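You operate a simulated robot arm through the tools that you are given. There is no shell and no other tool. Be economical: measure what you need, move in short steps, check, and stop when the job is done.

You are at the controls of a simulated two-armed robot. One attempt, no reset.

TASK
Try both plug gauges in bush 1: cream tray if good, blue if tight, black if worn.
Fine: each gauge goes back on its stand.
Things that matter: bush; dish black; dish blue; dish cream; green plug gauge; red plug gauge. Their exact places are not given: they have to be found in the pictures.

The check looks at the end state, three seconds after you hand in, the way a careful person would. Anything else that was tipped, shoved, dropped, spilled or broken makes it a failure.

THE ROBOT
Two 7-joint arms with fingered hands on one trunk, on a base that drives. Base frame: it is fixed to the floor where the robot stands at the start and does not move with it; the origin is under the middle of the robot, x ahead of it, y to its left, z up. Readings come in mm, degrees, newtons and seconds.
The left shoulder is at the start at [70, 172, 1277], the right one opposite. Places, roughly: dish black [900, -400, 900]; dish blue [900, -300, 900]; dish cream [900, -200, 900]. Payload 5 kg a hand.
The tool frame of a hand sits at the grasp point between the pads (the TCP): z along the fingers, y along the line on which they close. The tips reach 43 mm beyond it. Largest opening 144 mm; the body of the gripper starts 50 mm behind the TCP. The gripper is a hand of 5 fingers: y runs from the thumb to the fingers, the wrist lies at [-21, -124, -221] in the tool frame, and closing takes about 1.5 s.
Orientation is that of the tool frame in the base frame, as a unit quaternion [x, y, z, w]. With the fingers straight down and the wrist toward the robot, the tool's x, y and z point along [0, 1, 0], [1, 0, 0] and [0, 0, -1] of the base frame.

THE INTERFACE
- The arms move only by the tool step_arm. It takes "left_deltas", "right_deltas" or both (then of equal length, played together; a hand with none holds still); each is a list of rows, each a list of 7 numbers: the shift along the base's x, y, z in units of 30 mm (1.0 is 30 mm), then the turn, a rotation vector about the base's x, y, z in units of 5 degrees (1.0 is 5 degrees), then the closure, from 0 (fully open) to 1 (shut). In form: [[x, y, z, rx, ry, rz, jaw], ...]. A call has 1 to 10 rows; each row shifts and turns the commanded pose from where the row before left it. A call with a number of a shift or a turn outside -1 to 1 is refused whole. Each row takes 0.2 s and may step no farther than 50 mm and 8.6 degrees from the row before; otherwise, or with a gripper value out of range, the whole call is refused. A pose out of reach is approached as far as the arm can. The call stops where the force on the tool passes 50 N (or 10 N more than at its start, if that is more) or the arm is blocked; 0.2 s more then pass. Each finger travels about 45 mm/s and halts on what it meets, pressing with about 21 N; the grip force reading is that of the motor and also rises with nothing between the fingers. The clock runs only during rows and for 0.2 s after the last one: add rows that do not move to give the fingers time. The reply holds the time, the measured pose of the TCP, the force on the tool along the base axes, the opening and the grip force, in the units named above and with some noise, with the torque about the TCP (base axes, N m) and any sound that the robot's microphone picked up.
- Cameras (640 x 400 px; columns grow to the right, rows downward): "scene" is now at [137.9, -19.1, 1507.9]; the picture's right is [-0.20, -0.98, 0.00], its down [-0.58, 0.12, -0.80] and it looks along [0.79, -0.16, -0.60] (base axes); focal length 251 px, centre (320, 200). "left" rides on the left gripper at [-86, -108, -168] in its tool frame; the picture's right is [-0.80, -0.28, 0.53], its down [0.54, -0.73, 0.42] and it looks along [0.27, 0.63, 0.73] (tool axes); focal length 275 px, centre (320, 200). "right" rides on the right gripper at [86, -108, -168] in its tool frame; the picture's right is [-0.80, 0.28, -0.53], its down [-0.54, -0.73, 0.42] and it looks along [-0.27, 0.63, 0.73] (tool axes); focal length 275 px, centre (320, 200).
- get_image(camera): a new picture of that camera. It takes no simulated time.
- slide_trunk(by): slides the trunk up (or, below 0, down) by that many mm; the arms and the scene camera ride with it, the base frame stays. It gives what a move gives, with no picture.
- base_move(legs): drives the robot by 1 to 6 legs, each [ahead, left, turn to the left] in mm, mm and degrees, along the robot's own axes; the way and the turn of a leg run together, so that a leg with both is an arc; at most 1500 mm and 180 degrees a leg. The arms and the cameras ride along, it lands a little off, and it stops where it bumps. It gives what a move gives.
- grasp_type(shape, hand): the hand has 5 fingers and takes this shape, open, in about a second: jaw (thumb against the fingers, like two jaws); tri (thumb and two fingers); tip (a fingertip pinch); poke (one finger out to press); point (the index stretched); flat (the hand flat); cup (the hand cupped); fist (a fist). The gripper value then closes the fingers along that shape, each until it touches; the sizes above hold for jaw. It gives what a move gives, with no picture.
- head_to(pan, tilt): turns the head with the scene camera to pan (to the left, within 86 degrees either way) and tilt (down, from -29 to 69), counted from straight ahead of the robot. It gives what a move gives.
- pixel_to_xyz(camera, pixels): for up to 12 pixels [column, row] of the newest picture of that camera ("zoom" is the newest enlarged one), the place [x, y, z] in the base frame of the surface seen there, good to about 2 mm. It takes no simulated time.
- zoom(camera, box): a new picture of the part [left, top, right, bottom] of that camera's present view, enlarged. It takes no simulated time.
- close_job(): hands the job in; it is judged then, once.

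Work in short steps. Measure before you move; look again where a grasp or a placing could have gone wrong, and mend it. You have 80 turns and 62 pictures in all, those below and enlarged ones among them. Open the grippers and draw the arms clear of the work before you hand the job in, unless the task says otherwise; then end with one line.

The tools are called after ">>>" as name(argument=value, ...) on one line, values as JSON. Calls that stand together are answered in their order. step_arm: Moves the arms, as the interface text tells. Its arguments: {"type":"object","properties":{"left_deltas":{"type":"array"},"right_deltas":{"type":"array"}},"required":[]} The other tools are called the same way: slide_trunk (by) slides the trunk up or down; grasp_type (shape, hand) gives the hand a shape; base_move (legs) drives the base; head_to (pan, tilt) turns the head that bears the scene camera; get_image (camera) takes a picture; pixel_to_xyz (camera, pixels) gives the place of the surface under pixels of a picture; zoom (camera, box) takes an enlarged picture of a part of a camera's view; close_job () hands the job in.

At the start:

```text
time_s: 0.0
left_tcp_pos: [802.1, 221.4, 1201.1]
left_ee_rot: [0.707, 0.707, 0.0, 0.0]
left_wrist_force: [0.2, -0.3, -1.1]
left_ft_torque: [-0.02, 0.0, 0.02]
left_opening: 143.9
left_finger_force: 0.1
left_shape: jaw
right_tcp_pos: [734.2, -392.1, 1205.4]
right_ee_rot: [0.707, 0.708, 0.001, 0.0]
right_wrist_force: [0.3, 0.5, 0.5]
right_ft_torque: [-0.01, -0.01, 0.03]
right_opening: 143.5
right_finger_force: 0.2
right_shape: jaw
trunk travel left (down, up): [-375.0, 565.0]
robot x, y, heading: [0.0, 1.1, 0.1]
head pan, tilt: [-11.5, 36.6]
```

scene: 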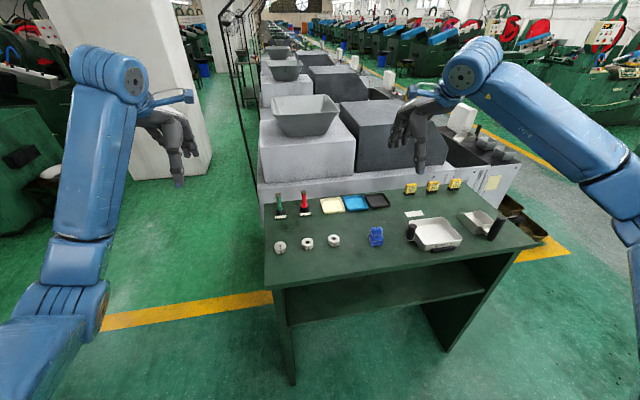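
right: 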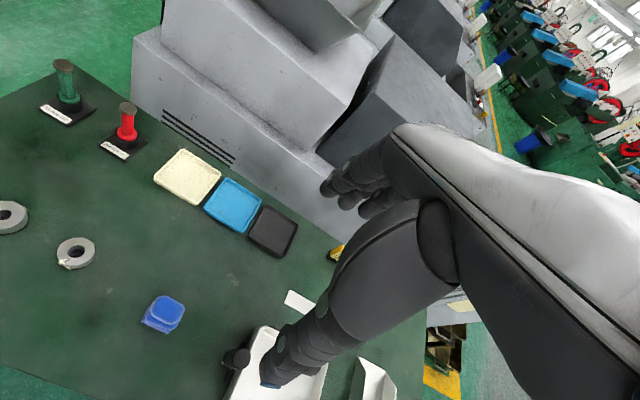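
left: 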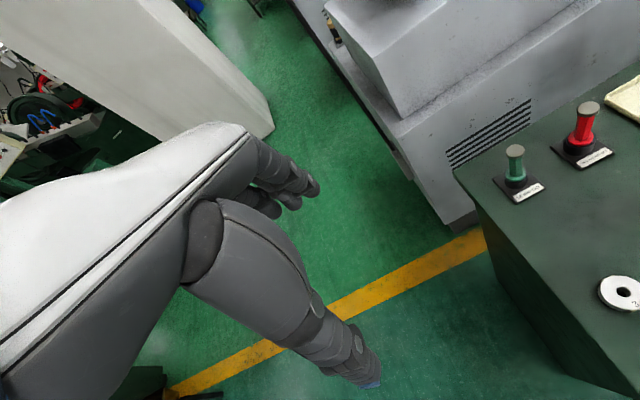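

The scene shows two gauges near (279,205) and (304,202), three bushes near (280,246), (307,242), (334,240), and the trays. I zoom in to read the numbers.

>>> zoom(camera="scene", box=[260, 180, 400, 268])

>>> zoom(camera="right", box=[0, 40, 320, 280])

```text
4.55 times, centred on (330, 224) of scene
```

zoom: 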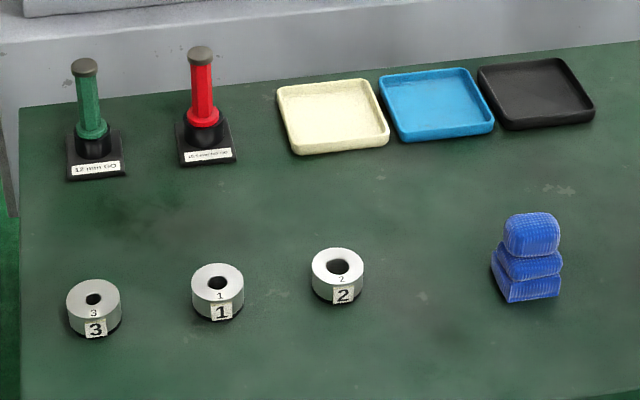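

```text
1.67 times, centred on (160, 160) of right
```

zoom: 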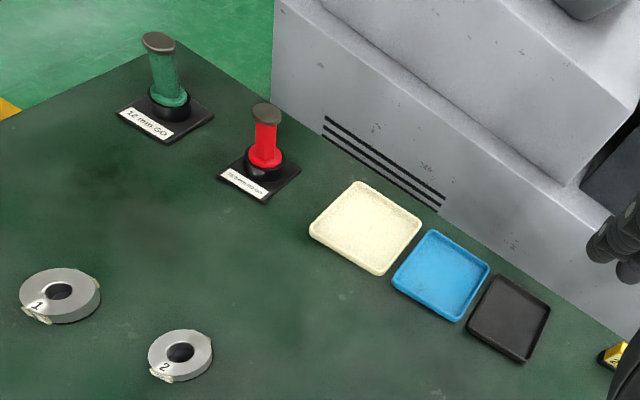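

Bush 1 is the middle one. I measure gauges, bush and trays in the zoomed scene view.

>>> zoom(camera="scene", box=[260, 180, 400, 268])

>>> pixel_to_xyz(camera="zoom", pixels=[[84, 62], [89, 105], [92, 130], [93, 148], [200, 50], [202, 95], [204, 118], [206, 136], [205, 270], [230, 272], [218, 266], [218, 283]])

>>> pixel_to_xyz(camera="zoom", pixels=[[333, 116], [437, 105], [535, 95], [218, 292], [200, 278], [237, 278], [218, 320], [68, 178], [127, 173], [181, 165], [235, 160], [250, 330]])

```text
4.55 times, centred on (330, 224) of scene
```

zoom: 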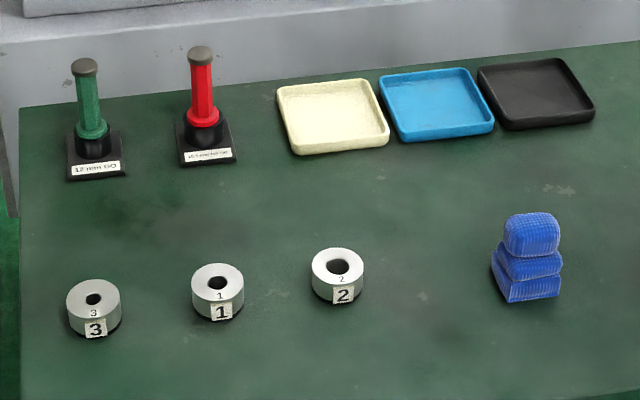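

```text
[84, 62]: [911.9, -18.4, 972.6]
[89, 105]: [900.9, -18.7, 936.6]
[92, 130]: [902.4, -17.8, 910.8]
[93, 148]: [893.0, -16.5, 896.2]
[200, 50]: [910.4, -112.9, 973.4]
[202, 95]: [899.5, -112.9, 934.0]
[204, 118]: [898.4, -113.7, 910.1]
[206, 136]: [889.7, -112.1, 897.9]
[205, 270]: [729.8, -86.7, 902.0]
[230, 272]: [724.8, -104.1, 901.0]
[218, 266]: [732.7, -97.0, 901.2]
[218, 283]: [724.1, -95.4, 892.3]
```

```text
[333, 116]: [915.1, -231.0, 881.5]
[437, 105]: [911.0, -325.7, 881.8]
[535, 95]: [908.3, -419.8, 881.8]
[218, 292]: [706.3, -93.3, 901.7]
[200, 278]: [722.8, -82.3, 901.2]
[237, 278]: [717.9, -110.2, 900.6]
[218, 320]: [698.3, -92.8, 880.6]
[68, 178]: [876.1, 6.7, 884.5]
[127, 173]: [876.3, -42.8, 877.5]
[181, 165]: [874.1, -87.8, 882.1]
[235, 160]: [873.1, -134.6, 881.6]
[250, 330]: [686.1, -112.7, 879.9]
```

The right hand goes above the green gauge at height while the left moves aside. I also check the machine's height behind the table.

>>> pixel_to_xyz(camera="scene", pixels=[[280, 190], [300, 185], [340, 185], [264, 200], [285, 150], [310, 165], [330, 120]])

>>> step_arm(right_deltas=[[0.4, 0.96, 0, 0, 0, 0, 0.3], [0.4, 0.96, 0, 0, 0, 0, 0.3], [0.4, 0.96, 0, 0, 0, 0, 0.3], [0.4, 0.96, 0, 0, 0, 0, 0.3], [0.4, 0.96, 0, 0, 0, 0, 0.3], [0.4, 0.96, 0, 0, 0, 0, 0.3], [0.4, 0.96, 0, 0, 0, 0, 0.3], [0.4, 0.96, 0, 0, 0, 0, 0.3], [0.4, 0.96, 0, 0, 0, 0, 0.3], [0.4, 0.96, 0, 0, 0, 0, 0.3]], left_deltas=[[0, 1, 0, 0, 0, 0, 0], [0, 1, 0, 0, 0, 0, 0], [0, 1, 0, 0, 0, 0, 0], [0, 1, 0, 0, 0, 0, 0], [0, 1, 0, 0, 0, 0, 0], [0, 0, 0, 0, 0, 0, 0], [0, 0, 0, 0, 0, 0, 0], [0, 0, 0, 0, 0, 0, 0], [0, 0, 0, 0, 0, 0, 0], [0, 0, 0, 0, 0, 0, 0]])

```text
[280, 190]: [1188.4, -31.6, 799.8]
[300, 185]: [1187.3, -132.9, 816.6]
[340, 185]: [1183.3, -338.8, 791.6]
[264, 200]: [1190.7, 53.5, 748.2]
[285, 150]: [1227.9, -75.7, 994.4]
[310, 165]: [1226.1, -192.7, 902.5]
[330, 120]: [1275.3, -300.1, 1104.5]
```

```text
time_s: 2.2
left_tcp_pos: [800.8, 371.7, 1201.5]
left_ee_rot: [0.707, 0.707, -0.001, -0.001]
left_wrist_force: [-0.1, 0.7, 0.1]
left_ft_torque: [-0.07, 0.06, -0.01]
left_opening: 143.8
left_finger_force: 0.0
left_shape: jaw
right_tcp_pos: [854.0, -106.1, 1201.4]
right_ee_rot: [0.708, 0.706, -0.001, 0.001]
right_wrist_force: [0.9, 0.7, 0.8]
right_ft_torque: [-0.03, 0.03, 0.01]
right_opening: 101.3
right_finger_force: 0.0
right_shape: jaw
trunk travel left (down, up): [-375.0, 565.0]
robot x, y, heading: [-2.1, -1.1, -0.1]
head pan, tilt: [-11.5, 36.6]
```

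The machine is far back (x > 1180), so there is room. I move above the green gauge and look from the wrist camera.

>>> step_arm(right_deltas=[[0.42, 0.73, -0.8, 0, 0, 0, 0.4], [0.42, 0.73, -0.8, 0, 0, 0, 0.4], [0.42, 0.73, -0.8, 0, 0, 0, 0.4], [0.42, 0.73, -0.8, 0, 0, 0, 0.4], [0, 0, -0.8, 0, 0, 0, 0.4], [0, 0, 0, 0, 0, 0, 0.4]])

>>> get_image(camera="right")

```text
time_s: 3.6
left_tcp_pos: [799.5, 370.5, 1203.6]
left_ee_rot: [0.707, 0.707, 0.0, 0.0]
left_wrist_force: [0.2, 0.5, -0.8]
left_ft_torque: [0.0, -0.04, -0.04]
left_opening: 143.6
left_finger_force: 0.0
left_shape: jaw
right_tcp_pos: [904.1, -14.9, 1084.6]
right_ee_rot: [0.707, 0.707, 0.0, 0.0]
right_wrist_force: [-0.1, -0.1, 0.5]
right_ft_torque: [-0.02, -0.01, 0.03]
right_opening: 86.6
right_finger_force: 0.2
right_shape: jaw
trunk travel left (down, up): [-375.0, 565.0]
robot x, y, heading: [2.0, 0.9, -0.1]
head pan, tilt: [-11.5, 36.6]
```

```text
55 pictures are left
```

right: 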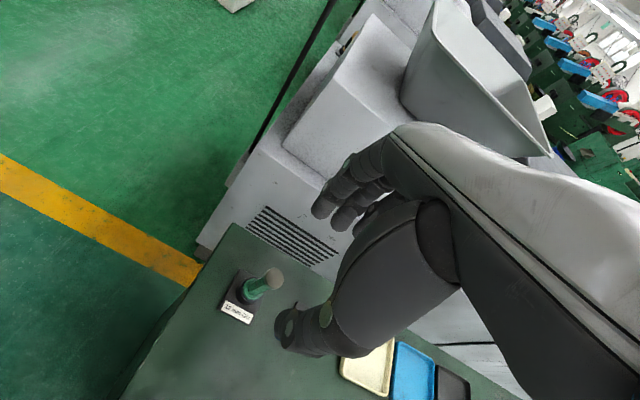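

The green gauge's cap is at about (273,276) in the wrist view. I zoom for exact measurement.

>>> zoom(camera="right", box=[200, 250, 300, 330])

>>> pixel_to_xyz(camera="zoom", pixels=[[470, 170], [430, 150], [500, 190], [400, 220], [350, 240], [330, 270], [300, 290], [280, 320], [160, 330]])

```text
5.00 times, centred on (250, 290) of right
```

zoom: 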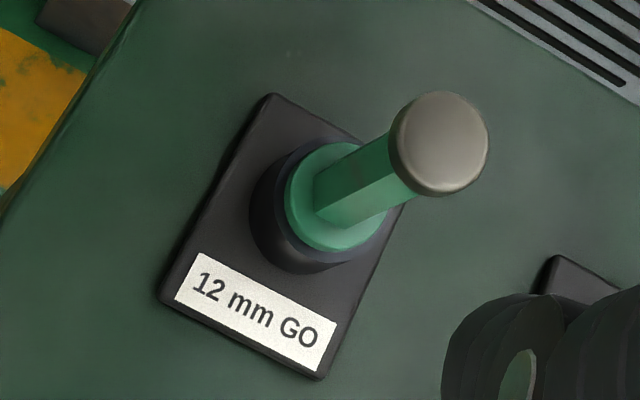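

```text
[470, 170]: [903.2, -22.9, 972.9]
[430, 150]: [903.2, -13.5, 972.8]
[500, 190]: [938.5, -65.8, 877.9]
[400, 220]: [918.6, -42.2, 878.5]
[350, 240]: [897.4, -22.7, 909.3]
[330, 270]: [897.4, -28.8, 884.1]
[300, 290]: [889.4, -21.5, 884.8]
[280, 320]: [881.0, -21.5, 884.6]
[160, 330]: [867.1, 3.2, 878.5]
```

Now the exact centre of the cap and flange.

>>> pixel_to_xyz(camera="zoom", pixels=[[442, 140], [404, 120], [484, 150], [455, 97], [435, 183], [303, 160], [295, 220], [340, 245], [320, 150], [262, 215], [285, 258]])

```text
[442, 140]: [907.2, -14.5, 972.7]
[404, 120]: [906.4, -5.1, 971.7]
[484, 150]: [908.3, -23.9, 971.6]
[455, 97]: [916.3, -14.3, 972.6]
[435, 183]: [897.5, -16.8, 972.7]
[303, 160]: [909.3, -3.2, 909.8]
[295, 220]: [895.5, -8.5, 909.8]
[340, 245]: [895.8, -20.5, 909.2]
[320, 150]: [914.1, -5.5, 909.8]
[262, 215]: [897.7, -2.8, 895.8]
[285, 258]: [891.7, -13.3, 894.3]
```

The cap centre is at (907,-15), flange top at z 910. I descend with the hand open to TCP z ≈ 957, then look.

>>> step_arm(right_deltas=[[0.1, 0, -0.85, 0, 0, 0, 0.4], [0, 0, -0.85, 0, 0, 0, 0.4], [0, 0, -0.85, 0, 0, 0, 0.4], [0, 0, -0.85, 0, 0, 0, 0.4], [0, 0, -0.83, 0, 0, 0, 0.4], [0, 0, 0, 0, 0, 0, 0.4]])

>>> get_image(camera="right")

>>> zoom(camera="scene", box=[230, 140, 350, 230])

```text
time_s: 5.0
left_tcp_pos: [799.7, 370.2, 1203.0]
left_ee_rot: [0.707, 0.707, 0.0, 0.001]
left_wrist_force: [0.7, 0.2, -0.2]
left_ft_torque: [0.01, 0.01, 0.03]
left_opening: 143.6
left_finger_force: 0.1
left_shape: jaw
right_tcp_pos: [908.1, -18.6, 955.4]
right_ee_rot: [0.707, 0.707, 0.0, -0.001]
right_wrist_force: [-0.3, 0.7, -0.5]
right_ft_torque: [0.0, -0.01, 0.03]
right_opening: 86.9
right_finger_force: 0.0
right_shape: jaw
trunk travel left (down, up): [-375.0, 565.0]
robot x, y, heading: [-2.4, -2.2, -0.2]
head pan, tilt: [-11.5, 36.6]
```

```text
53 pictures are left
```

right: 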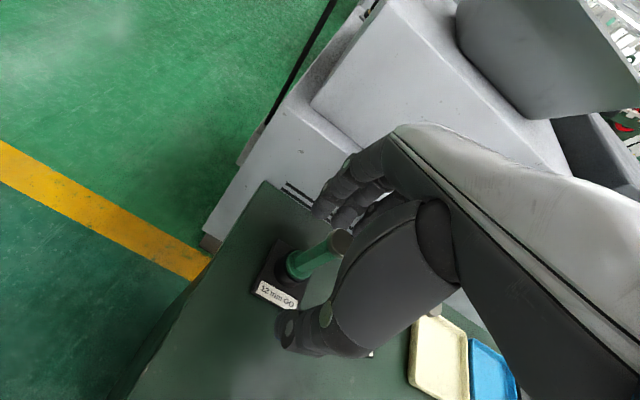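

```text
4.44 times, centred on (290, 185) of scene
```

zoom: 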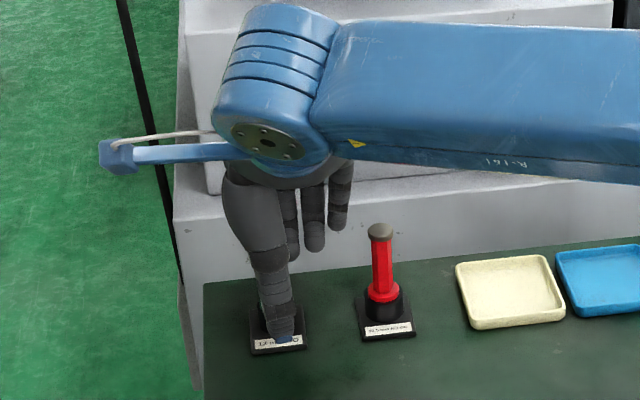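

The cap lies at (341,243), matching the expected TCP projection. I close the fingers.

>>> step_arm(right_deltas=[[0, 0, 0, 0, 0, 0, 0.55], [0, 0, 0, 0, 0, 0, 0.7], [0, 0, 0, 0, 0, 0, 0.8], [0, 0, 0, 0, 0, 0, 0.9], [0, 0, 0, 0, 0, 0, 1], [0, 0, 0, 0, 0, 0, 1], [0, 0, 0, 0, 0, 0, 1], [0, 0, 0, 0, 0, 0, 1]])

>>> zoom(camera="right", box=[220, 180, 420, 360])

```text
time_s: 6.8
left_tcp_pos: [799.6, 369.9, 1202.9]
left_ee_rot: [0.707, 0.707, 0.0, 0.001]
left_wrist_force: [0.2, -0.9, 0.0]
left_ft_torque: [-0.01, -0.01, 0.02]
left_opening: 143.5
left_finger_force: 0.2
left_shape: jaw
right_tcp_pos: [908.0, -18.1, 956.5]
right_ee_rot: [0.707, 0.707, 0.0, 0.0]
right_wrist_force: [-3.0, 0.5, 2.4]
right_ft_torque: [0.0, 0.09, -0.03]
right_opening: 3.4
right_finger_force: 21.6
right_shape: jaw
trunk travel left (down, up): [-375.0, 565.0]
robot x, y, heading: [-2.1, -0.4, 0.3]
head pan, tilt: [-11.5, 36.6]
```

```text
2.22 times, centred on (320, 270) of right
```

zoom: 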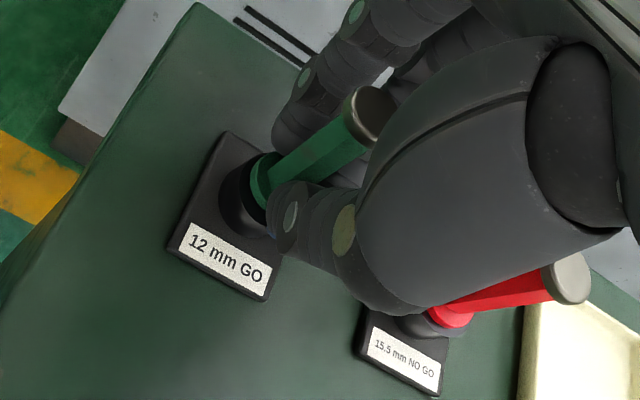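

The opening reads 3.4 mm, though the cap shifted slightly. I check from the scene camera whether the handle is really pinched.

>>> zoom(camera="scene", box=[260, 160, 330, 220])

>>> zoom(camera="left", box=[320, 60, 640, 300])

```text
6.67 times, centred on (295, 190) of scene
```

zoom: 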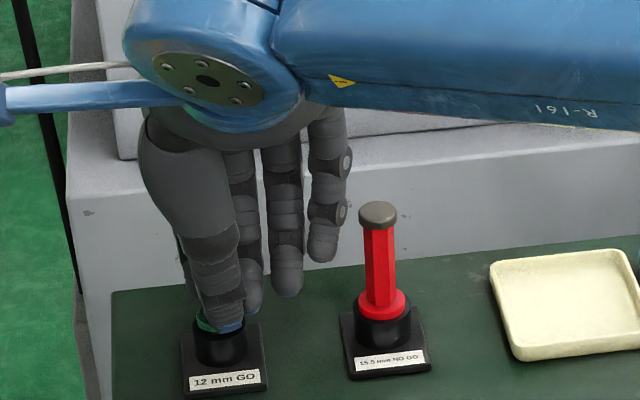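

```text
1.67 times, centred on (480, 180) of left
```

zoom: 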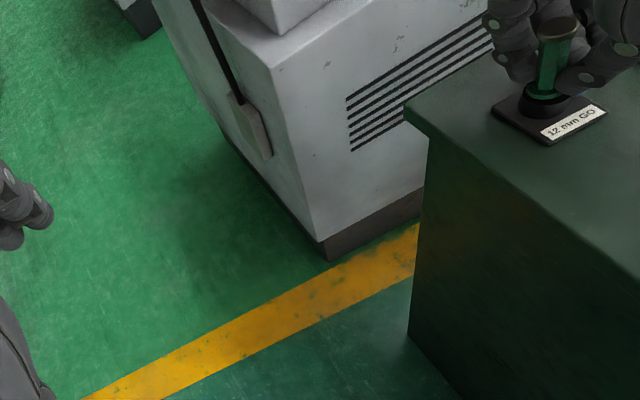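

The left camera sees the grasp from the side; I zoom there.

>>> zoom(camera="left", box=[550, 50, 640, 140])

```text
4.44 times, centred on (595, 95) of left
```

zoom: 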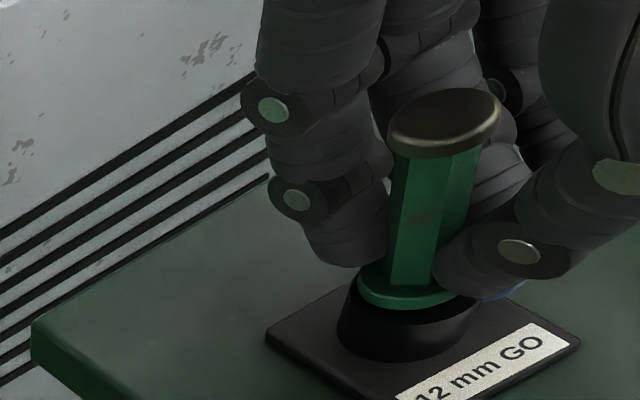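

The handle lies between index and thumb. I try a small test lift of 12 mm and look from the left camera.

>>> step_arm(right_deltas=[[0, 0, 0.2, 0, 0, 0, 1], [0, 0, 0.2, 0, 0, 0, 1], [0, 0, 0, 0, 0, 0, 1]])

>>> zoom(camera="left", box=[550, 50, 640, 140])

```text
time_s: 7.6
left_tcp_pos: [799.5, 370.5, 1201.8]
left_ee_rot: [0.707, 0.707, -0.001, 0.0]
left_wrist_force: [-0.2, -0.4, -0.5]
left_ft_torque: [-0.01, 0.04, 0.02]
left_opening: 144.0
left_finger_force: 0.1
left_shape: jaw
right_tcp_pos: [908.5, -18.4, 969.4]
right_ee_rot: [0.707, 0.707, 0.0, 0.0]
right_wrist_force: [-0.3, -0.1, -0.5]
right_ft_torque: [0.03, 0.03, -0.03]
right_opening: 3.1
right_finger_force: 21.0
right_shape: jaw
trunk travel left (down, up): [-375.0, 565.0]
robot x, y, heading: [0.2, -0.6, 0.0]
head pan, tilt: [-11.5, 36.6]
```

```text
4.44 times, centred on (595, 95) of left
```

zoom: 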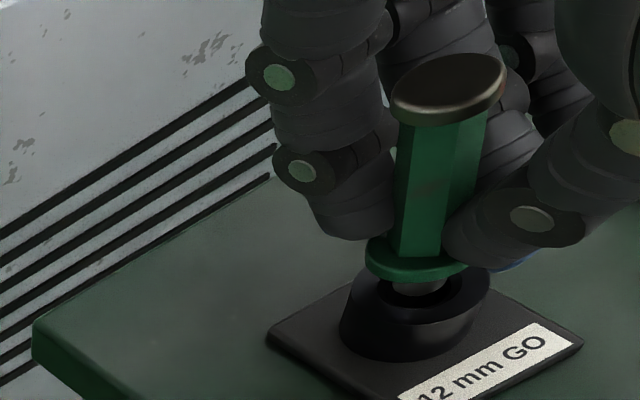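

The gauge lifts out with the hand. I raise it farther and inspect the pin and the tilt.

>>> step_arm(right_deltas=[[0, 0, 0.5, 0, 0, 0, 1], [0, 0, 0.7, 0, 0, 0, 1], [0, 0, 0.8, 0, 0, 0, 1], [0, 0, 0.5, 0, 0, 0, 1], [0, 0, 0, 0, 0, 0, 1]])

>>> zoom(camera="left", box=[540, 0, 640, 110])

>>> zoom(camera="scene", box=[260, 150, 330, 220])

```text
time_s: 8.8
left_tcp_pos: [800.6, 370.8, 1201.5]
left_ee_rot: [0.707, 0.708, 0.0, -0.001]
left_wrist_force: [-0.2, 0.3, 0.1]
left_ft_torque: [0.0, 0.06, -0.01]
left_opening: 143.8
left_finger_force: 0.0
left_shape: jaw
right_tcp_pos: [908.5, -17.3, 1043.6]
right_ee_rot: [0.708, 0.706, -0.001, -0.002]
right_wrist_force: [0.1, -0.1, -0.6]
right_ft_torque: [0.01, -0.01, 0.02]
right_opening: 3.0
right_finger_force: 21.1
right_shape: jaw
trunk travel left (down, up): [-375.0, 565.0]
robot x, y, heading: [-1.2, 3.0, 0.2]
head pan, tilt: [-11.5, 36.6]
```

```text
3.64 times, centred on (590, 55) of left
```

zoom: 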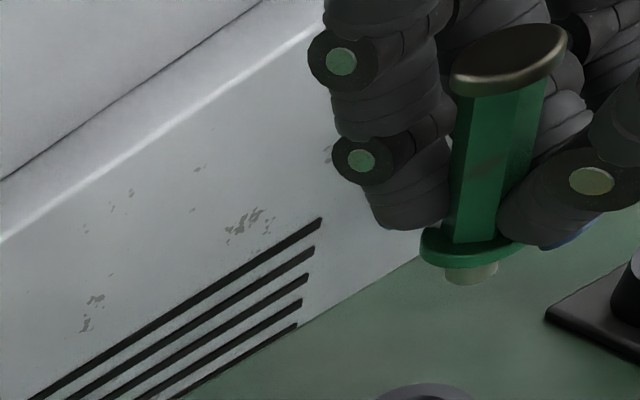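

```text
5.71 times, centred on (295, 185) of scene
```

zoom: 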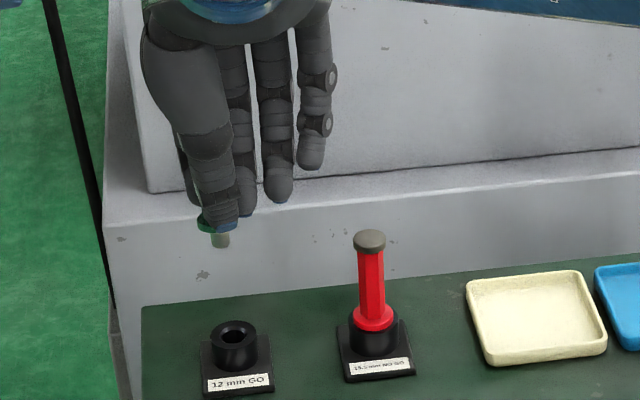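

The gauge hangs upright with a short pin. I measure the pin and the stand hole, and bush 1's hole.

>>> pixel_to_xyz(camera="zoom", pixels=[[213, 241], [221, 236], [229, 240], [221, 245], [203, 230], [221, 242], [212, 328], [256, 328], [233, 324], [234, 346]])

>>> zoom(camera="right", box=[220, 180, 380, 340])

>>> zoom(camera="scene", box=[285, 225, 325, 255])

>>> pixel_to_xyz(camera="zoom", pixels=[[352, 210], [300, 230], [410, 240], [355, 290], [340, 200]])

```text
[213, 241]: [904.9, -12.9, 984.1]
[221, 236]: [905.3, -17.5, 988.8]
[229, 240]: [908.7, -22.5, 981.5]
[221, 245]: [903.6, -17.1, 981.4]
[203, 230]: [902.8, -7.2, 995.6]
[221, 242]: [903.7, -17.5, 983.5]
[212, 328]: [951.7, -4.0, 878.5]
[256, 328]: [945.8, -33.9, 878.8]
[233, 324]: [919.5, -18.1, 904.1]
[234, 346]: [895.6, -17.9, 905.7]
```

```text
2.50 times, centred on (300, 260) of right
```

zoom: 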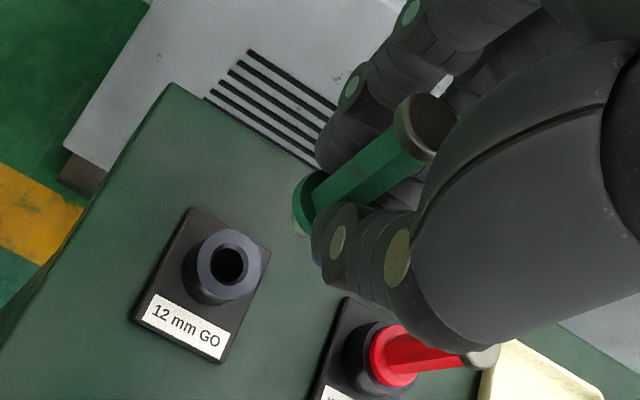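

```text
13.33 times, centred on (305, 240) of scene
```

zoom: 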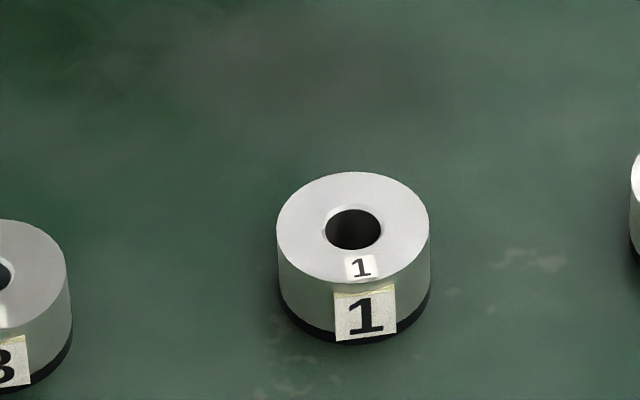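

```text
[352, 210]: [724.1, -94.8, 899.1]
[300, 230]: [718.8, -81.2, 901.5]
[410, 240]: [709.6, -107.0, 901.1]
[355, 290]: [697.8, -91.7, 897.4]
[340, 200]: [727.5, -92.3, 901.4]
```

Measuring bush 1's centre with symmetric rim pixels.

>>> pixel_to_xyz(camera="zoom", pixels=[[284, 228], [422, 233], [356, 177], [350, 280], [305, 190], [402, 268], [405, 192], [305, 265], [315, 230], [391, 232], [353, 200], [353, 258]])

```text
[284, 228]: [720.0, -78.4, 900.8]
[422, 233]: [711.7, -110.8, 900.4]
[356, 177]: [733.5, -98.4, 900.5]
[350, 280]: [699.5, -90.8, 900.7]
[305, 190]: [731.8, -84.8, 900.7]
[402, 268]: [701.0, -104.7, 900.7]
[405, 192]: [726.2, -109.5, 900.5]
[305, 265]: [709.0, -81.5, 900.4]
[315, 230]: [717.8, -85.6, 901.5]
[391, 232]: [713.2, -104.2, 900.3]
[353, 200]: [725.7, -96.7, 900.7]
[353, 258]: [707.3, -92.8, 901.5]
```

Bush 1 centre is (716.4,-94.8), top z 901. I carry the gauge over it, keeping the height.

>>> step_arm(right_deltas=[[-0.8, -0.32, 0, 0, 0, 0, 1], [-0.8, -0.32, 0, 0, 0, 0, 1], [-0.8, -0.32, 0, 0, 0, 0, 1], [-0.8, -0.32, 0, 0, 0, 0, 1], [-0.8, -0.32, 0, 0, 0, 0, 1], [-0.8, -0.32, 0, 0, 0, 0, 1], [-0.8, -0.32, 0, 0, 0, 0, 1], [-0.8, -0.32, 0, 0, 0, 0, 1], [0, 0, -0.9, 0, 0, 0, 1], [0, 0, -0.8, 0, 0, 0, 1]])

>>> step_arm(right_deltas=[[0, 0, 0, 0, 0, 0, 1]])

>>> zoom(camera="scene", box=[270, 195, 340, 260])

>>> zoom(camera="right", box=[220, 180, 380, 340])

```text
time_s: 11.0
left_tcp_pos: [800.3, 370.0, 1202.0]
left_ee_rot: [0.707, 0.707, -0.001, -0.001]
left_wrist_force: [-0.6, 0.0, -0.1]
left_ft_torque: [0.03, 0.02, -0.01]
left_opening: 143.5
left_finger_force: 0.1
left_shape: jaw
right_tcp_pos: [714.3, -91.0, 993.8]
right_ee_rot: [0.707, 0.707, 0.0, 0.0]
right_wrist_force: [0.1, 0.3, -0.8]
right_ft_torque: [0.01, 0.04, -0.05]
right_opening: 3.3
right_finger_force: 20.9
right_shape: jaw
trunk travel left (down, up): [-375.0, 565.0]
robot x, y, heading: [-1.7, -1.8, -0.2]
head pan, tilt: [-11.5, 36.6]
```

```text
time_s: 11.4
left_tcp_pos: [799.4, 371.2, 1202.4]
left_ee_rot: [0.707, 0.707, -0.001, -0.001]
left_wrist_force: [0.4, 0.6, -0.7]
left_ft_torque: [0.0, 0.04, 0.01]
left_opening: 143.6
left_finger_force: 0.1
left_shape: jaw
right_tcp_pos: [714.1, -91.4, 993.6]
right_ee_rot: [0.707, 0.707, -0.001, -0.001]
right_wrist_force: [0.1, 0.7, -1.2]
right_ft_torque: [-0.03, 0.0, 0.04]
right_opening: 2.9
right_finger_force: 21.2
right_shape: jaw
trunk travel left (down, up): [-375.0, 565.0]
robot x, y, heading: [0.6, -1.8, 0.1]
head pan, tilt: [-11.5, 36.6]
```

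```text
6.15 times, centred on (305, 228) of scene
```

zoom: 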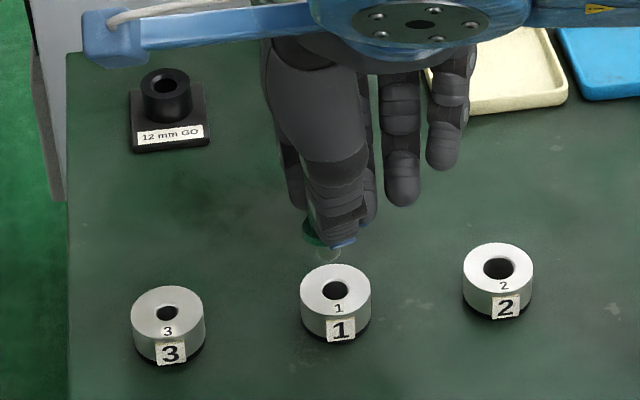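

```text
2.50 times, centred on (300, 260) of right
```

zoom: 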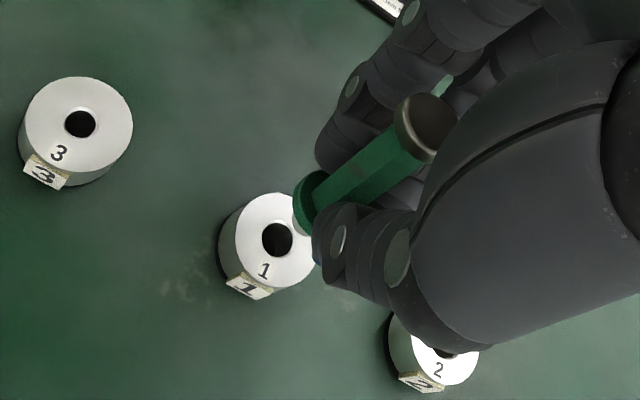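

The TCP is at about (714.2,-91.2); the pin must shift about (+2,-3.5). I measure the pin itself in a closer zoom.

>>> zoom(camera="scene", box=[290, 222, 322, 254])

>>> zoom(camera="left", box=[520, 100, 640, 250])

```text
12.50 times, centred on (306, 238) of scene
```

zoom: 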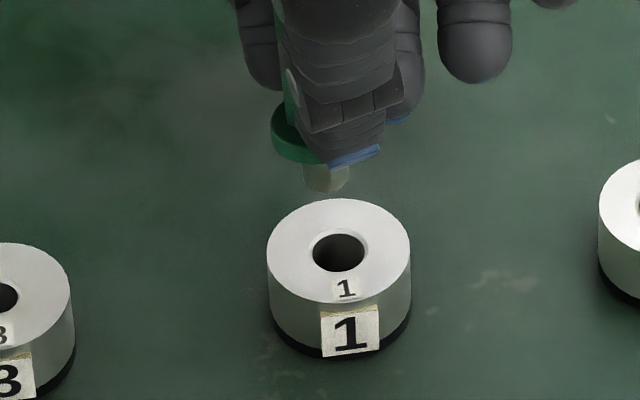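

```text
2.67 times, centred on (580, 175) of left
```

zoom: 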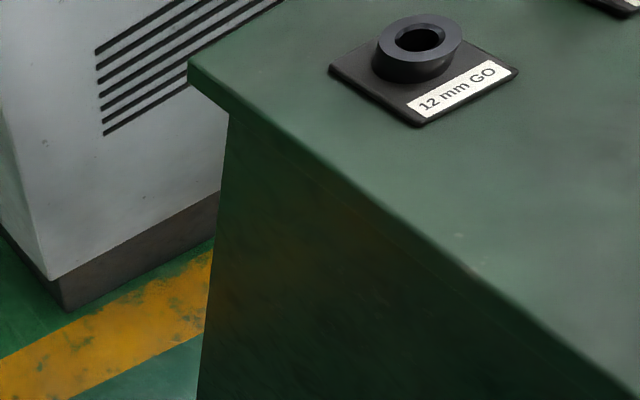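

Get the pin's surface coordinates from the scene view.

>>> zoom(camera="scene", box=[290, 222, 322, 254])

>>> pixel_to_xyz(camera="zoom", pixels=[[306, 180], [326, 174], [326, 180], [326, 187], [345, 180], [316, 186], [336, 186], [290, 155], [276, 145], [310, 170], [343, 172], [326, 191]])

```text
12.50 times, centred on (306, 238) of scene
```

zoom: 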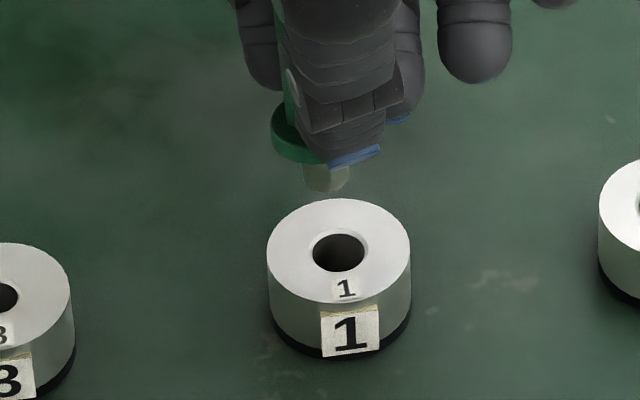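

```text
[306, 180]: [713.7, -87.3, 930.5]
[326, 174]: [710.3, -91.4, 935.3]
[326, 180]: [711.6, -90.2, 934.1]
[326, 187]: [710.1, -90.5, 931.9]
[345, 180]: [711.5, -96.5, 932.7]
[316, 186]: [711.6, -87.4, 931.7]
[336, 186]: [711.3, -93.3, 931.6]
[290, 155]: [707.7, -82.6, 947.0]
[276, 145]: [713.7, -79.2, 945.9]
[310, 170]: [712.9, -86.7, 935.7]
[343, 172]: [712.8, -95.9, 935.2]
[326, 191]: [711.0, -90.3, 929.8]
```

The pin axis is about (716.3,-91.7), tip z≈930. I shift y by -3.1 and x by +0.5 mm and descend to just above the bush.

>>> step_arm(right_deltas=[[0.017, -0.103, -0.4, 0, 0, 0, 1], [0, 0, -0.4, 0, 0, 0, 1], [0, 0, 0, 0, 0, 0, 1]])

>>> zoom(camera="scene", box=[290, 222, 322, 254])

>>> zoom(camera="right", box=[250, 220, 350, 300])

```text
time_s: 12.2
left_tcp_pos: [799.9, 370.6, 1201.8]
left_ee_rot: [0.707, 0.707, 0.001, 0.0]
left_wrist_force: [-0.2, -0.4, 0.0]
left_ft_torque: [-0.01, -0.03, 0.0]
left_opening: 143.6
left_finger_force: 0.1
left_shape: jaw
right_tcp_pos: [715.7, -94.9, 970.5]
right_ee_rot: [0.707, 0.707, 0.0, 0.0]
right_wrist_force: [-0.5, 0.8, -0.8]
right_ft_torque: [-0.01, 0.0, 0.02]
right_opening: 3.4
right_finger_force: 20.5
right_shape: jaw
trunk travel left (down, up): [-375.0, 565.0]
robot x, y, heading: [-0.7, -4.0, 0.1]
head pan, tilt: [-11.5, 36.6]
```

```text
12.50 times, centred on (306, 238) of scene
```

zoom: 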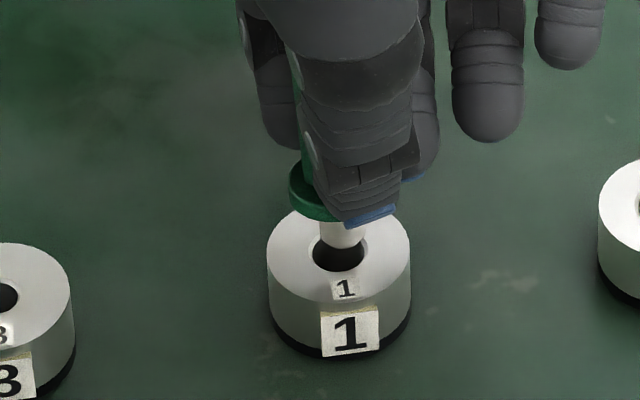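

```text
5.00 times, centred on (300, 260) of right
```

zoom: 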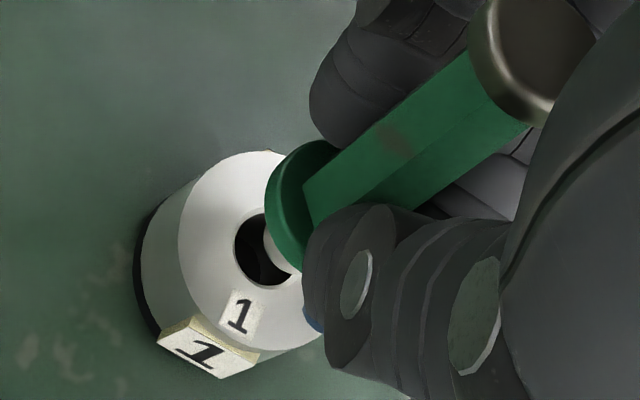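

The pin is just above the hole but may be off slightly. I measure the pin again at this height.

>>> zoom(camera="scene", box=[300, 236, 316, 246])

>>> pixel_to_xyz(camera="zoom", pixels=[[320, 60], [320, 80], [320, 100], [320, 120], [300, 90], [340, 90], [360, 90], [380, 90], [400, 90], [300, 110], [360, 110], [420, 100]])

```text
16.00 times, centred on (308, 241) of scene
```

zoom: 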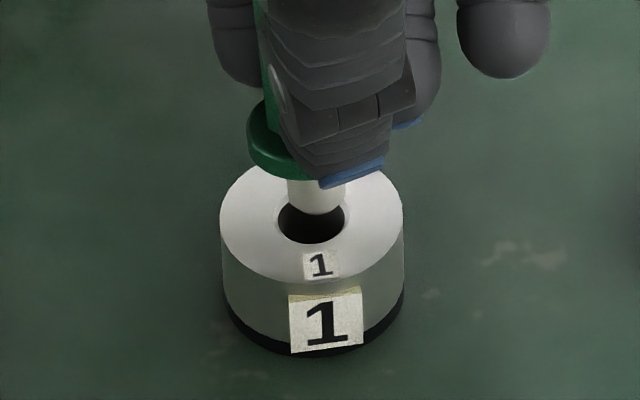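

```text
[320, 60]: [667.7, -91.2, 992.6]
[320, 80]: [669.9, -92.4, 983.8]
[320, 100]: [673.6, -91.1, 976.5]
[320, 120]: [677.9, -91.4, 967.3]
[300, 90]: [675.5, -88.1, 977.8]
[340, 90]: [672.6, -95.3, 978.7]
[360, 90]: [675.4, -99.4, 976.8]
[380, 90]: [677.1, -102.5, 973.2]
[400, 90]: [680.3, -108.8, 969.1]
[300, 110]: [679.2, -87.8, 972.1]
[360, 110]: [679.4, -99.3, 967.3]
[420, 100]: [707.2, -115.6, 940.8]
```

>>> pixel_to_xyz(camera="zoom", pixels=[[316, 195], [316, 203], [316, 209], [300, 195], [335, 195], [292, 190], [342, 195], [300, 204], [332, 204], [310, 208], [322, 208]])

```text
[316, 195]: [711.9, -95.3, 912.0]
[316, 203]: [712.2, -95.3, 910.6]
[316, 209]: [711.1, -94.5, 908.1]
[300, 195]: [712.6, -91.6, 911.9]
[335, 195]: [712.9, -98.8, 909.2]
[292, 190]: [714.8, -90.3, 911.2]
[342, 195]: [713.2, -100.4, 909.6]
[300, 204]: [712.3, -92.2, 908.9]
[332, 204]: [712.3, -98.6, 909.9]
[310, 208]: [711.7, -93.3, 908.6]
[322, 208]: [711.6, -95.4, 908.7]
```

The pin is about +1.2 mm in x and -0.4 in y off the hole. I correct and descend 4 mm, then look again.

>>> step_arm(right_deltas=[[-0.042, 0.015, 0, 0, 0, 0, 1], [0, 0, -0.13, 0, 0, 0, 1], [0, 0, 0, 0, 0, 0, 1]])

>>> zoom(camera="scene", box=[300, 236, 316, 246])

```text
time_s: 13.0
left_tcp_pos: [799.6, 370.0, 1203.0]
left_ee_rot: [0.707, 0.707, 0.0, 0.0]
left_wrist_force: [0.0, 0.2, 0.6]
left_ft_torque: [0.02, -0.01, 0.01]
left_opening: 143.5
left_finger_force: 0.1
left_shape: jaw
right_tcp_pos: [714.3, -95.2, 965.5]
right_ee_rot: [0.707, 0.707, 0.0, 0.0]
right_wrist_force: [1.0, 0.0, -1.0]
right_ft_torque: [0.0, 0.03, -0.03]
right_opening: 3.3
right_finger_force: 21.1
right_shape: jaw
trunk travel left (down, up): [-375.0, 565.0]
robot x, y, heading: [-2.6, -2.6, -0.1]
head pan, tilt: [-11.5, 36.6]
```

```text
16.00 times, centred on (308, 241) of scene
```

zoom: 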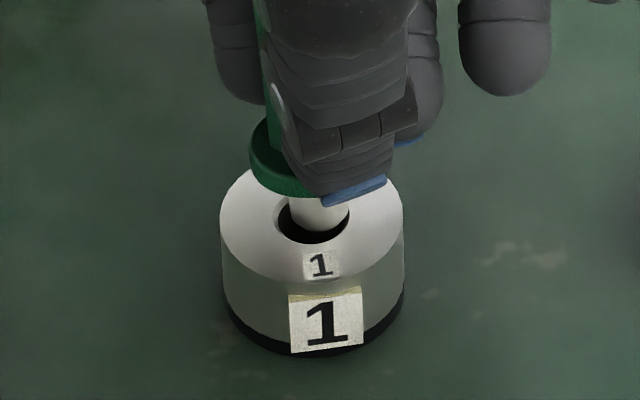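

The pin is ~5 px right of the hole centre (≈1 mm); x now looks right. I shift +1 mm in y and descend slowly while watching force.

>>> step_arm(right_deltas=[[0, 0.035, 0, 0, 0, 0, 1], [0, 0, -0.1, 0, 0, 0, 1], [0, 0, -0.07, 0, 0, 0, 1], [0, 0, 0, 0, 0, 0, 1]])

>>> zoom(camera="scene", box=[300, 236, 316, 246])

```text
time_s: 14.0
left_tcp_pos: [800.2, 370.4, 1202.0]
left_ee_rot: [0.707, 0.707, 0.0, 0.0]
left_wrist_force: [0.8, -0.6, 0.8]
left_ft_torque: [-0.02, 0.0, 0.01]
left_opening: 143.6
left_finger_force: 0.0
left_shape: jaw
right_tcp_pos: [713.6, -94.5, 960.2]
right_ee_rot: [0.707, 0.707, -0.001, -0.001]
right_wrist_force: [-0.4, -0.4, -0.2]
right_ft_torque: [-0.01, 0.0, 0.02]
right_opening: 3.0
right_finger_force: 21.1
right_shape: jaw
trunk travel left (down, up): [-375.0, 565.0]
robot x, y, heading: [-1.0, 0.1, -0.2]
head pan, tilt: [-11.5, 36.6]
```

```text
16.00 times, centred on (308, 241) of scene
```

zoom: 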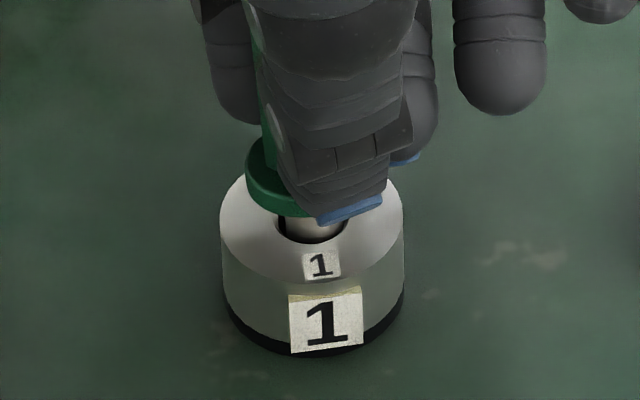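

The pin appears centred and entering with no force. I continue down in small steps toward flange contact.

>>> step_arm(right_deltas=[[0, 0.01, -0.1, 0, 0, 0, 1], [0, 0, -0.1, 0, 0, 0, 1], [0, 0, -0.05, 0, 0, 0, 1], [0, 0, 0, 0, 0, 0, 1]])

>>> zoom(camera="scene", box=[300, 236, 316, 246])

```text
time_s: 15.0
left_tcp_pos: [799.5, 369.8, 1202.6]
left_ee_rot: [0.707, 0.708, 0.0, 0.0]
left_wrist_force: [-0.4, -0.6, 0.3]
left_ft_torque: [0.01, -0.07, -0.01]
left_opening: 143.6
left_finger_force: 0.0
left_shape: jaw
right_tcp_pos: [714.7, -93.9, 955.3]
right_ee_rot: [0.707, 0.707, 0.0, 0.0]
right_wrist_force: [0.2, 0.2, -1.3]
right_ft_torque: [0.03, 0.01, 0.02]
right_opening: 3.2
right_finger_force: 21.5
right_shape: jaw
trunk travel left (down, up): [-375.0, 565.0]
robot x, y, heading: [-1.0, 1.3, -0.1]
head pan, tilt: [-11.5, 36.6]
```

```text
16.00 times, centred on (308, 241) of scene
```

zoom: 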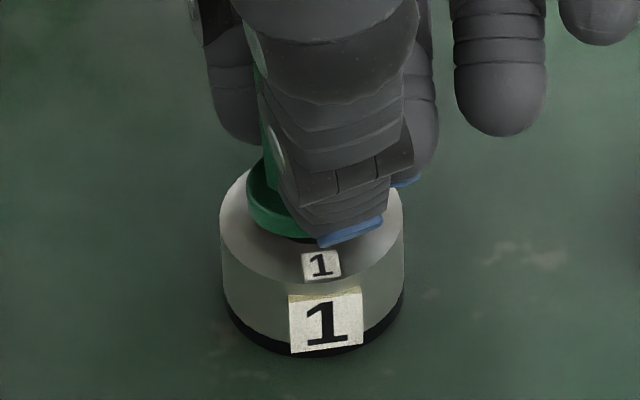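

It has entered several mm with no resistance. I go down to flange contact.

>>> step_arm(right_deltas=[[0, 0, -0.07, 0, 0, 0, 1], [0, 0, -0.07, 0, 0, 0, 1], [0, 0, -0.05, 0, 0, 0, 1], [0, 0, 0, 0, 0, 0, 1]])

>>> zoom(camera="scene", box=[300, 236, 316, 246])

```text
time_s: 16.0
left_tcp_pos: [798.6, 370.1, 1202.5]
left_ee_rot: [0.707, 0.707, 0.001, 0.0]
left_wrist_force: [-0.4, -0.2, 0.3]
left_ft_torque: [-0.01, 0.0, -0.02]
left_opening: 143.7
left_finger_force: 0.0
left_shape: jaw
right_tcp_pos: [715.5, -94.2, 949.8]
right_ee_rot: [0.707, 0.707, 0.001, 0.001]
right_wrist_force: [-2.9, -0.9, 13.5]
right_ft_torque: [0.02, -0.01, 0.0]
right_opening: 3.1
right_finger_force: 20.5
right_shape: jaw
trunk travel left (down, up): [-375.0, 565.0]
robot x, y, heading: [-2.0, -0.3, 0.0]
head pan, tilt: [-11.5, 36.6]
```

```text
16.00 times, centred on (308, 241) of scene
```

zoom: 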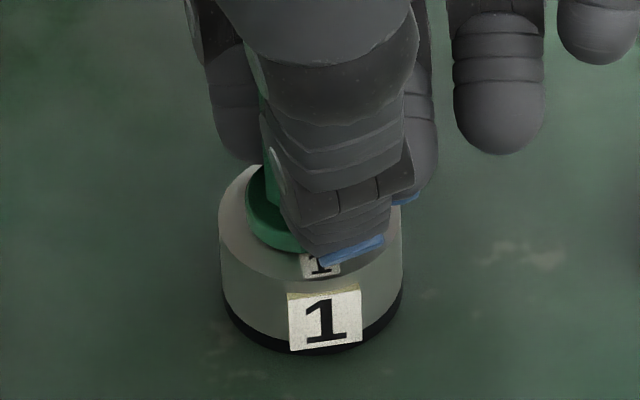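

GO seats fully in bush 1 (13.5 N upon flange contact), so it isn't tight. I lift out straight and return along the commanded path to above the stand.

>>> step_arm(right_deltas=[[0, 0, 0.3, 0, 0, 0, 1], [0, 0, 0.5, 0, 0, 0, 1], [0, 0, 0.8, 0, 0, 0, 1], [0, 0, 0.8, 0, 0, 0, 1], [0, 0, 0.5, 0, 0, 0, 1], [0, 0, 0, 0, 0, 0, 1]])

>>> zoom(camera="scene", box=[270, 195, 340, 260])

```text
time_s: 17.4
left_tcp_pos: [800.4, 370.5, 1201.3]
left_ee_rot: [0.708, 0.707, 0.0, 0.0]
left_wrist_force: [0.5, 0.7, -0.1]
left_ft_torque: [-0.01, 0.02, 0.0]
left_opening: 143.5
left_finger_force: 0.1
left_shape: jaw
right_tcp_pos: [715.9, -96.4, 1032.7]
right_ee_rot: [0.707, 0.708, 0.0, 0.0]
right_wrist_force: [0.8, -0.9, -0.9]
right_ft_torque: [-0.01, 0.03, 0.03]
right_opening: 3.2
right_finger_force: 21.0
right_shape: jaw
trunk travel left (down, up): [-375.0, 565.0]
robot x, y, heading: [-0.1, -0.5, -0.1]
head pan, tilt: [-11.5, 36.6]
```

```text
6.15 times, centred on (305, 228) of scene
```

zoom: 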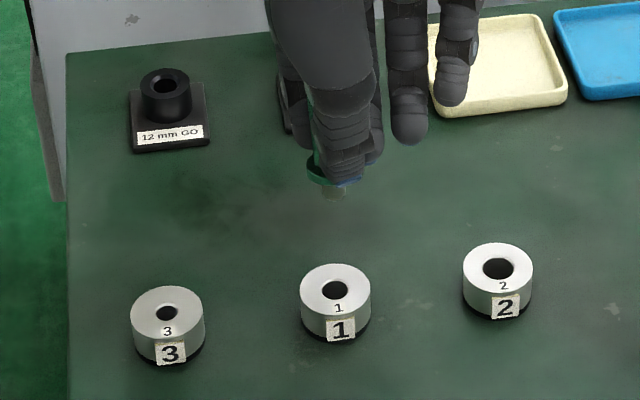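

The bush stayed in place and the gauge is free. I carry it back above its stand.

>>> step_arm(right_deltas=[[0.803, 0.3254, 0, 0, 0, 0, 1], [0.803, 0.3254, 0, 0, 0, 0, 1], [0.803, 0.3254, 0, 0, 0, 0, 1], [0.803, 0.3254, 0, 0, 0, 0, 1], [0.803, 0.3254, 0, 0, 0, 0, 1], [0.803, 0.3254, 0, 0, 0, 0, 1], [0.803, 0.3254, 0, 0, 0, 0, 1], [0.803, 0.3254, 0, 0, 0, 0, 1], [0, 0, -0.9, 0, 0, 0, 1], [0, 0, -0.8, 0, 0, 0, 1]])

>>> step_arm(right_deltas=[[0, 0, 0, 0, 0, 0, 1]])

>>> zoom(camera="left", box=[550, 50, 640, 140])

>>> zoom(camera="scene", box=[270, 192, 292, 216])

```text
time_s: 19.6
left_tcp_pos: [800.0, 370.7, 1201.0]
left_ee_rot: [0.707, 0.707, -0.001, -0.001]
left_wrist_force: [-0.6, 0.2, 0.1]
left_ft_torque: [-0.01, 0.04, 0.03]
left_opening: 143.5
left_finger_force: 0.0
left_shape: jaw
right_tcp_pos: [911.3, -17.4, 985.1]
right_ee_rot: [0.708, 0.707, 0.0, 0.0]
right_wrist_force: [0.0, -0.7, -0.4]
right_ft_torque: [0.0, 0.04, 0.0]
right_opening: 3.2
right_finger_force: 21.1
right_shape: jaw
trunk travel left (down, up): [-375.0, 565.0]
robot x, y, heading: [2.1, -0.9, 0.1]
head pan, tilt: [-11.5, 36.6]
```

```text
time_s: 20.0
left_tcp_pos: [800.1, 370.0, 1203.1]
left_ee_rot: [0.707, 0.707, 0.0, 0.0]
left_wrist_force: [-0.8, -0.1, 0.5]
left_ft_torque: [0.01, 0.0, 0.03]
left_opening: 143.4
left_finger_force: 0.1
left_shape: jaw
right_tcp_pos: [909.4, -16.4, 987.4]
right_ee_rot: [0.707, 0.707, 0.0, 0.0]
right_wrist_force: [0.3, -0.8, -0.1]
right_ft_torque: [0.0, 0.03, 0.03]
right_opening: 3.4
right_finger_force: 20.7
right_shape: jaw
trunk travel left (down, up): [-375.0, 565.0]
robot x, y, heading: [1.3, -2.2, 0.0]
head pan, tilt: [-11.5, 36.6]
```

```text
4.44 times, centred on (595, 95) of left
```

zoom: 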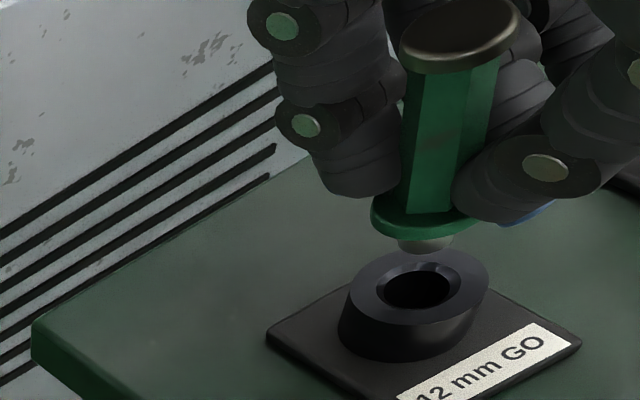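

```text
16.00 times, centred on (281, 204) of scene
```

zoom: 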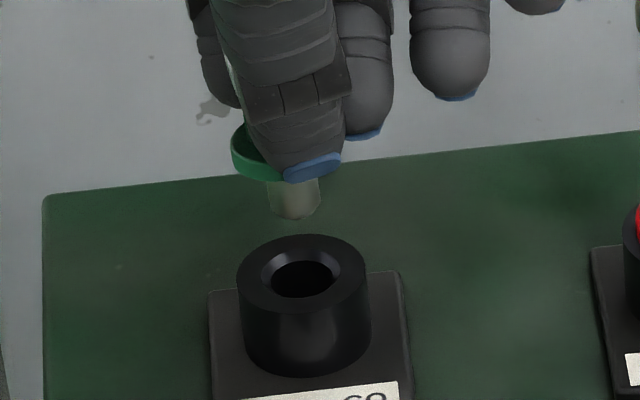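

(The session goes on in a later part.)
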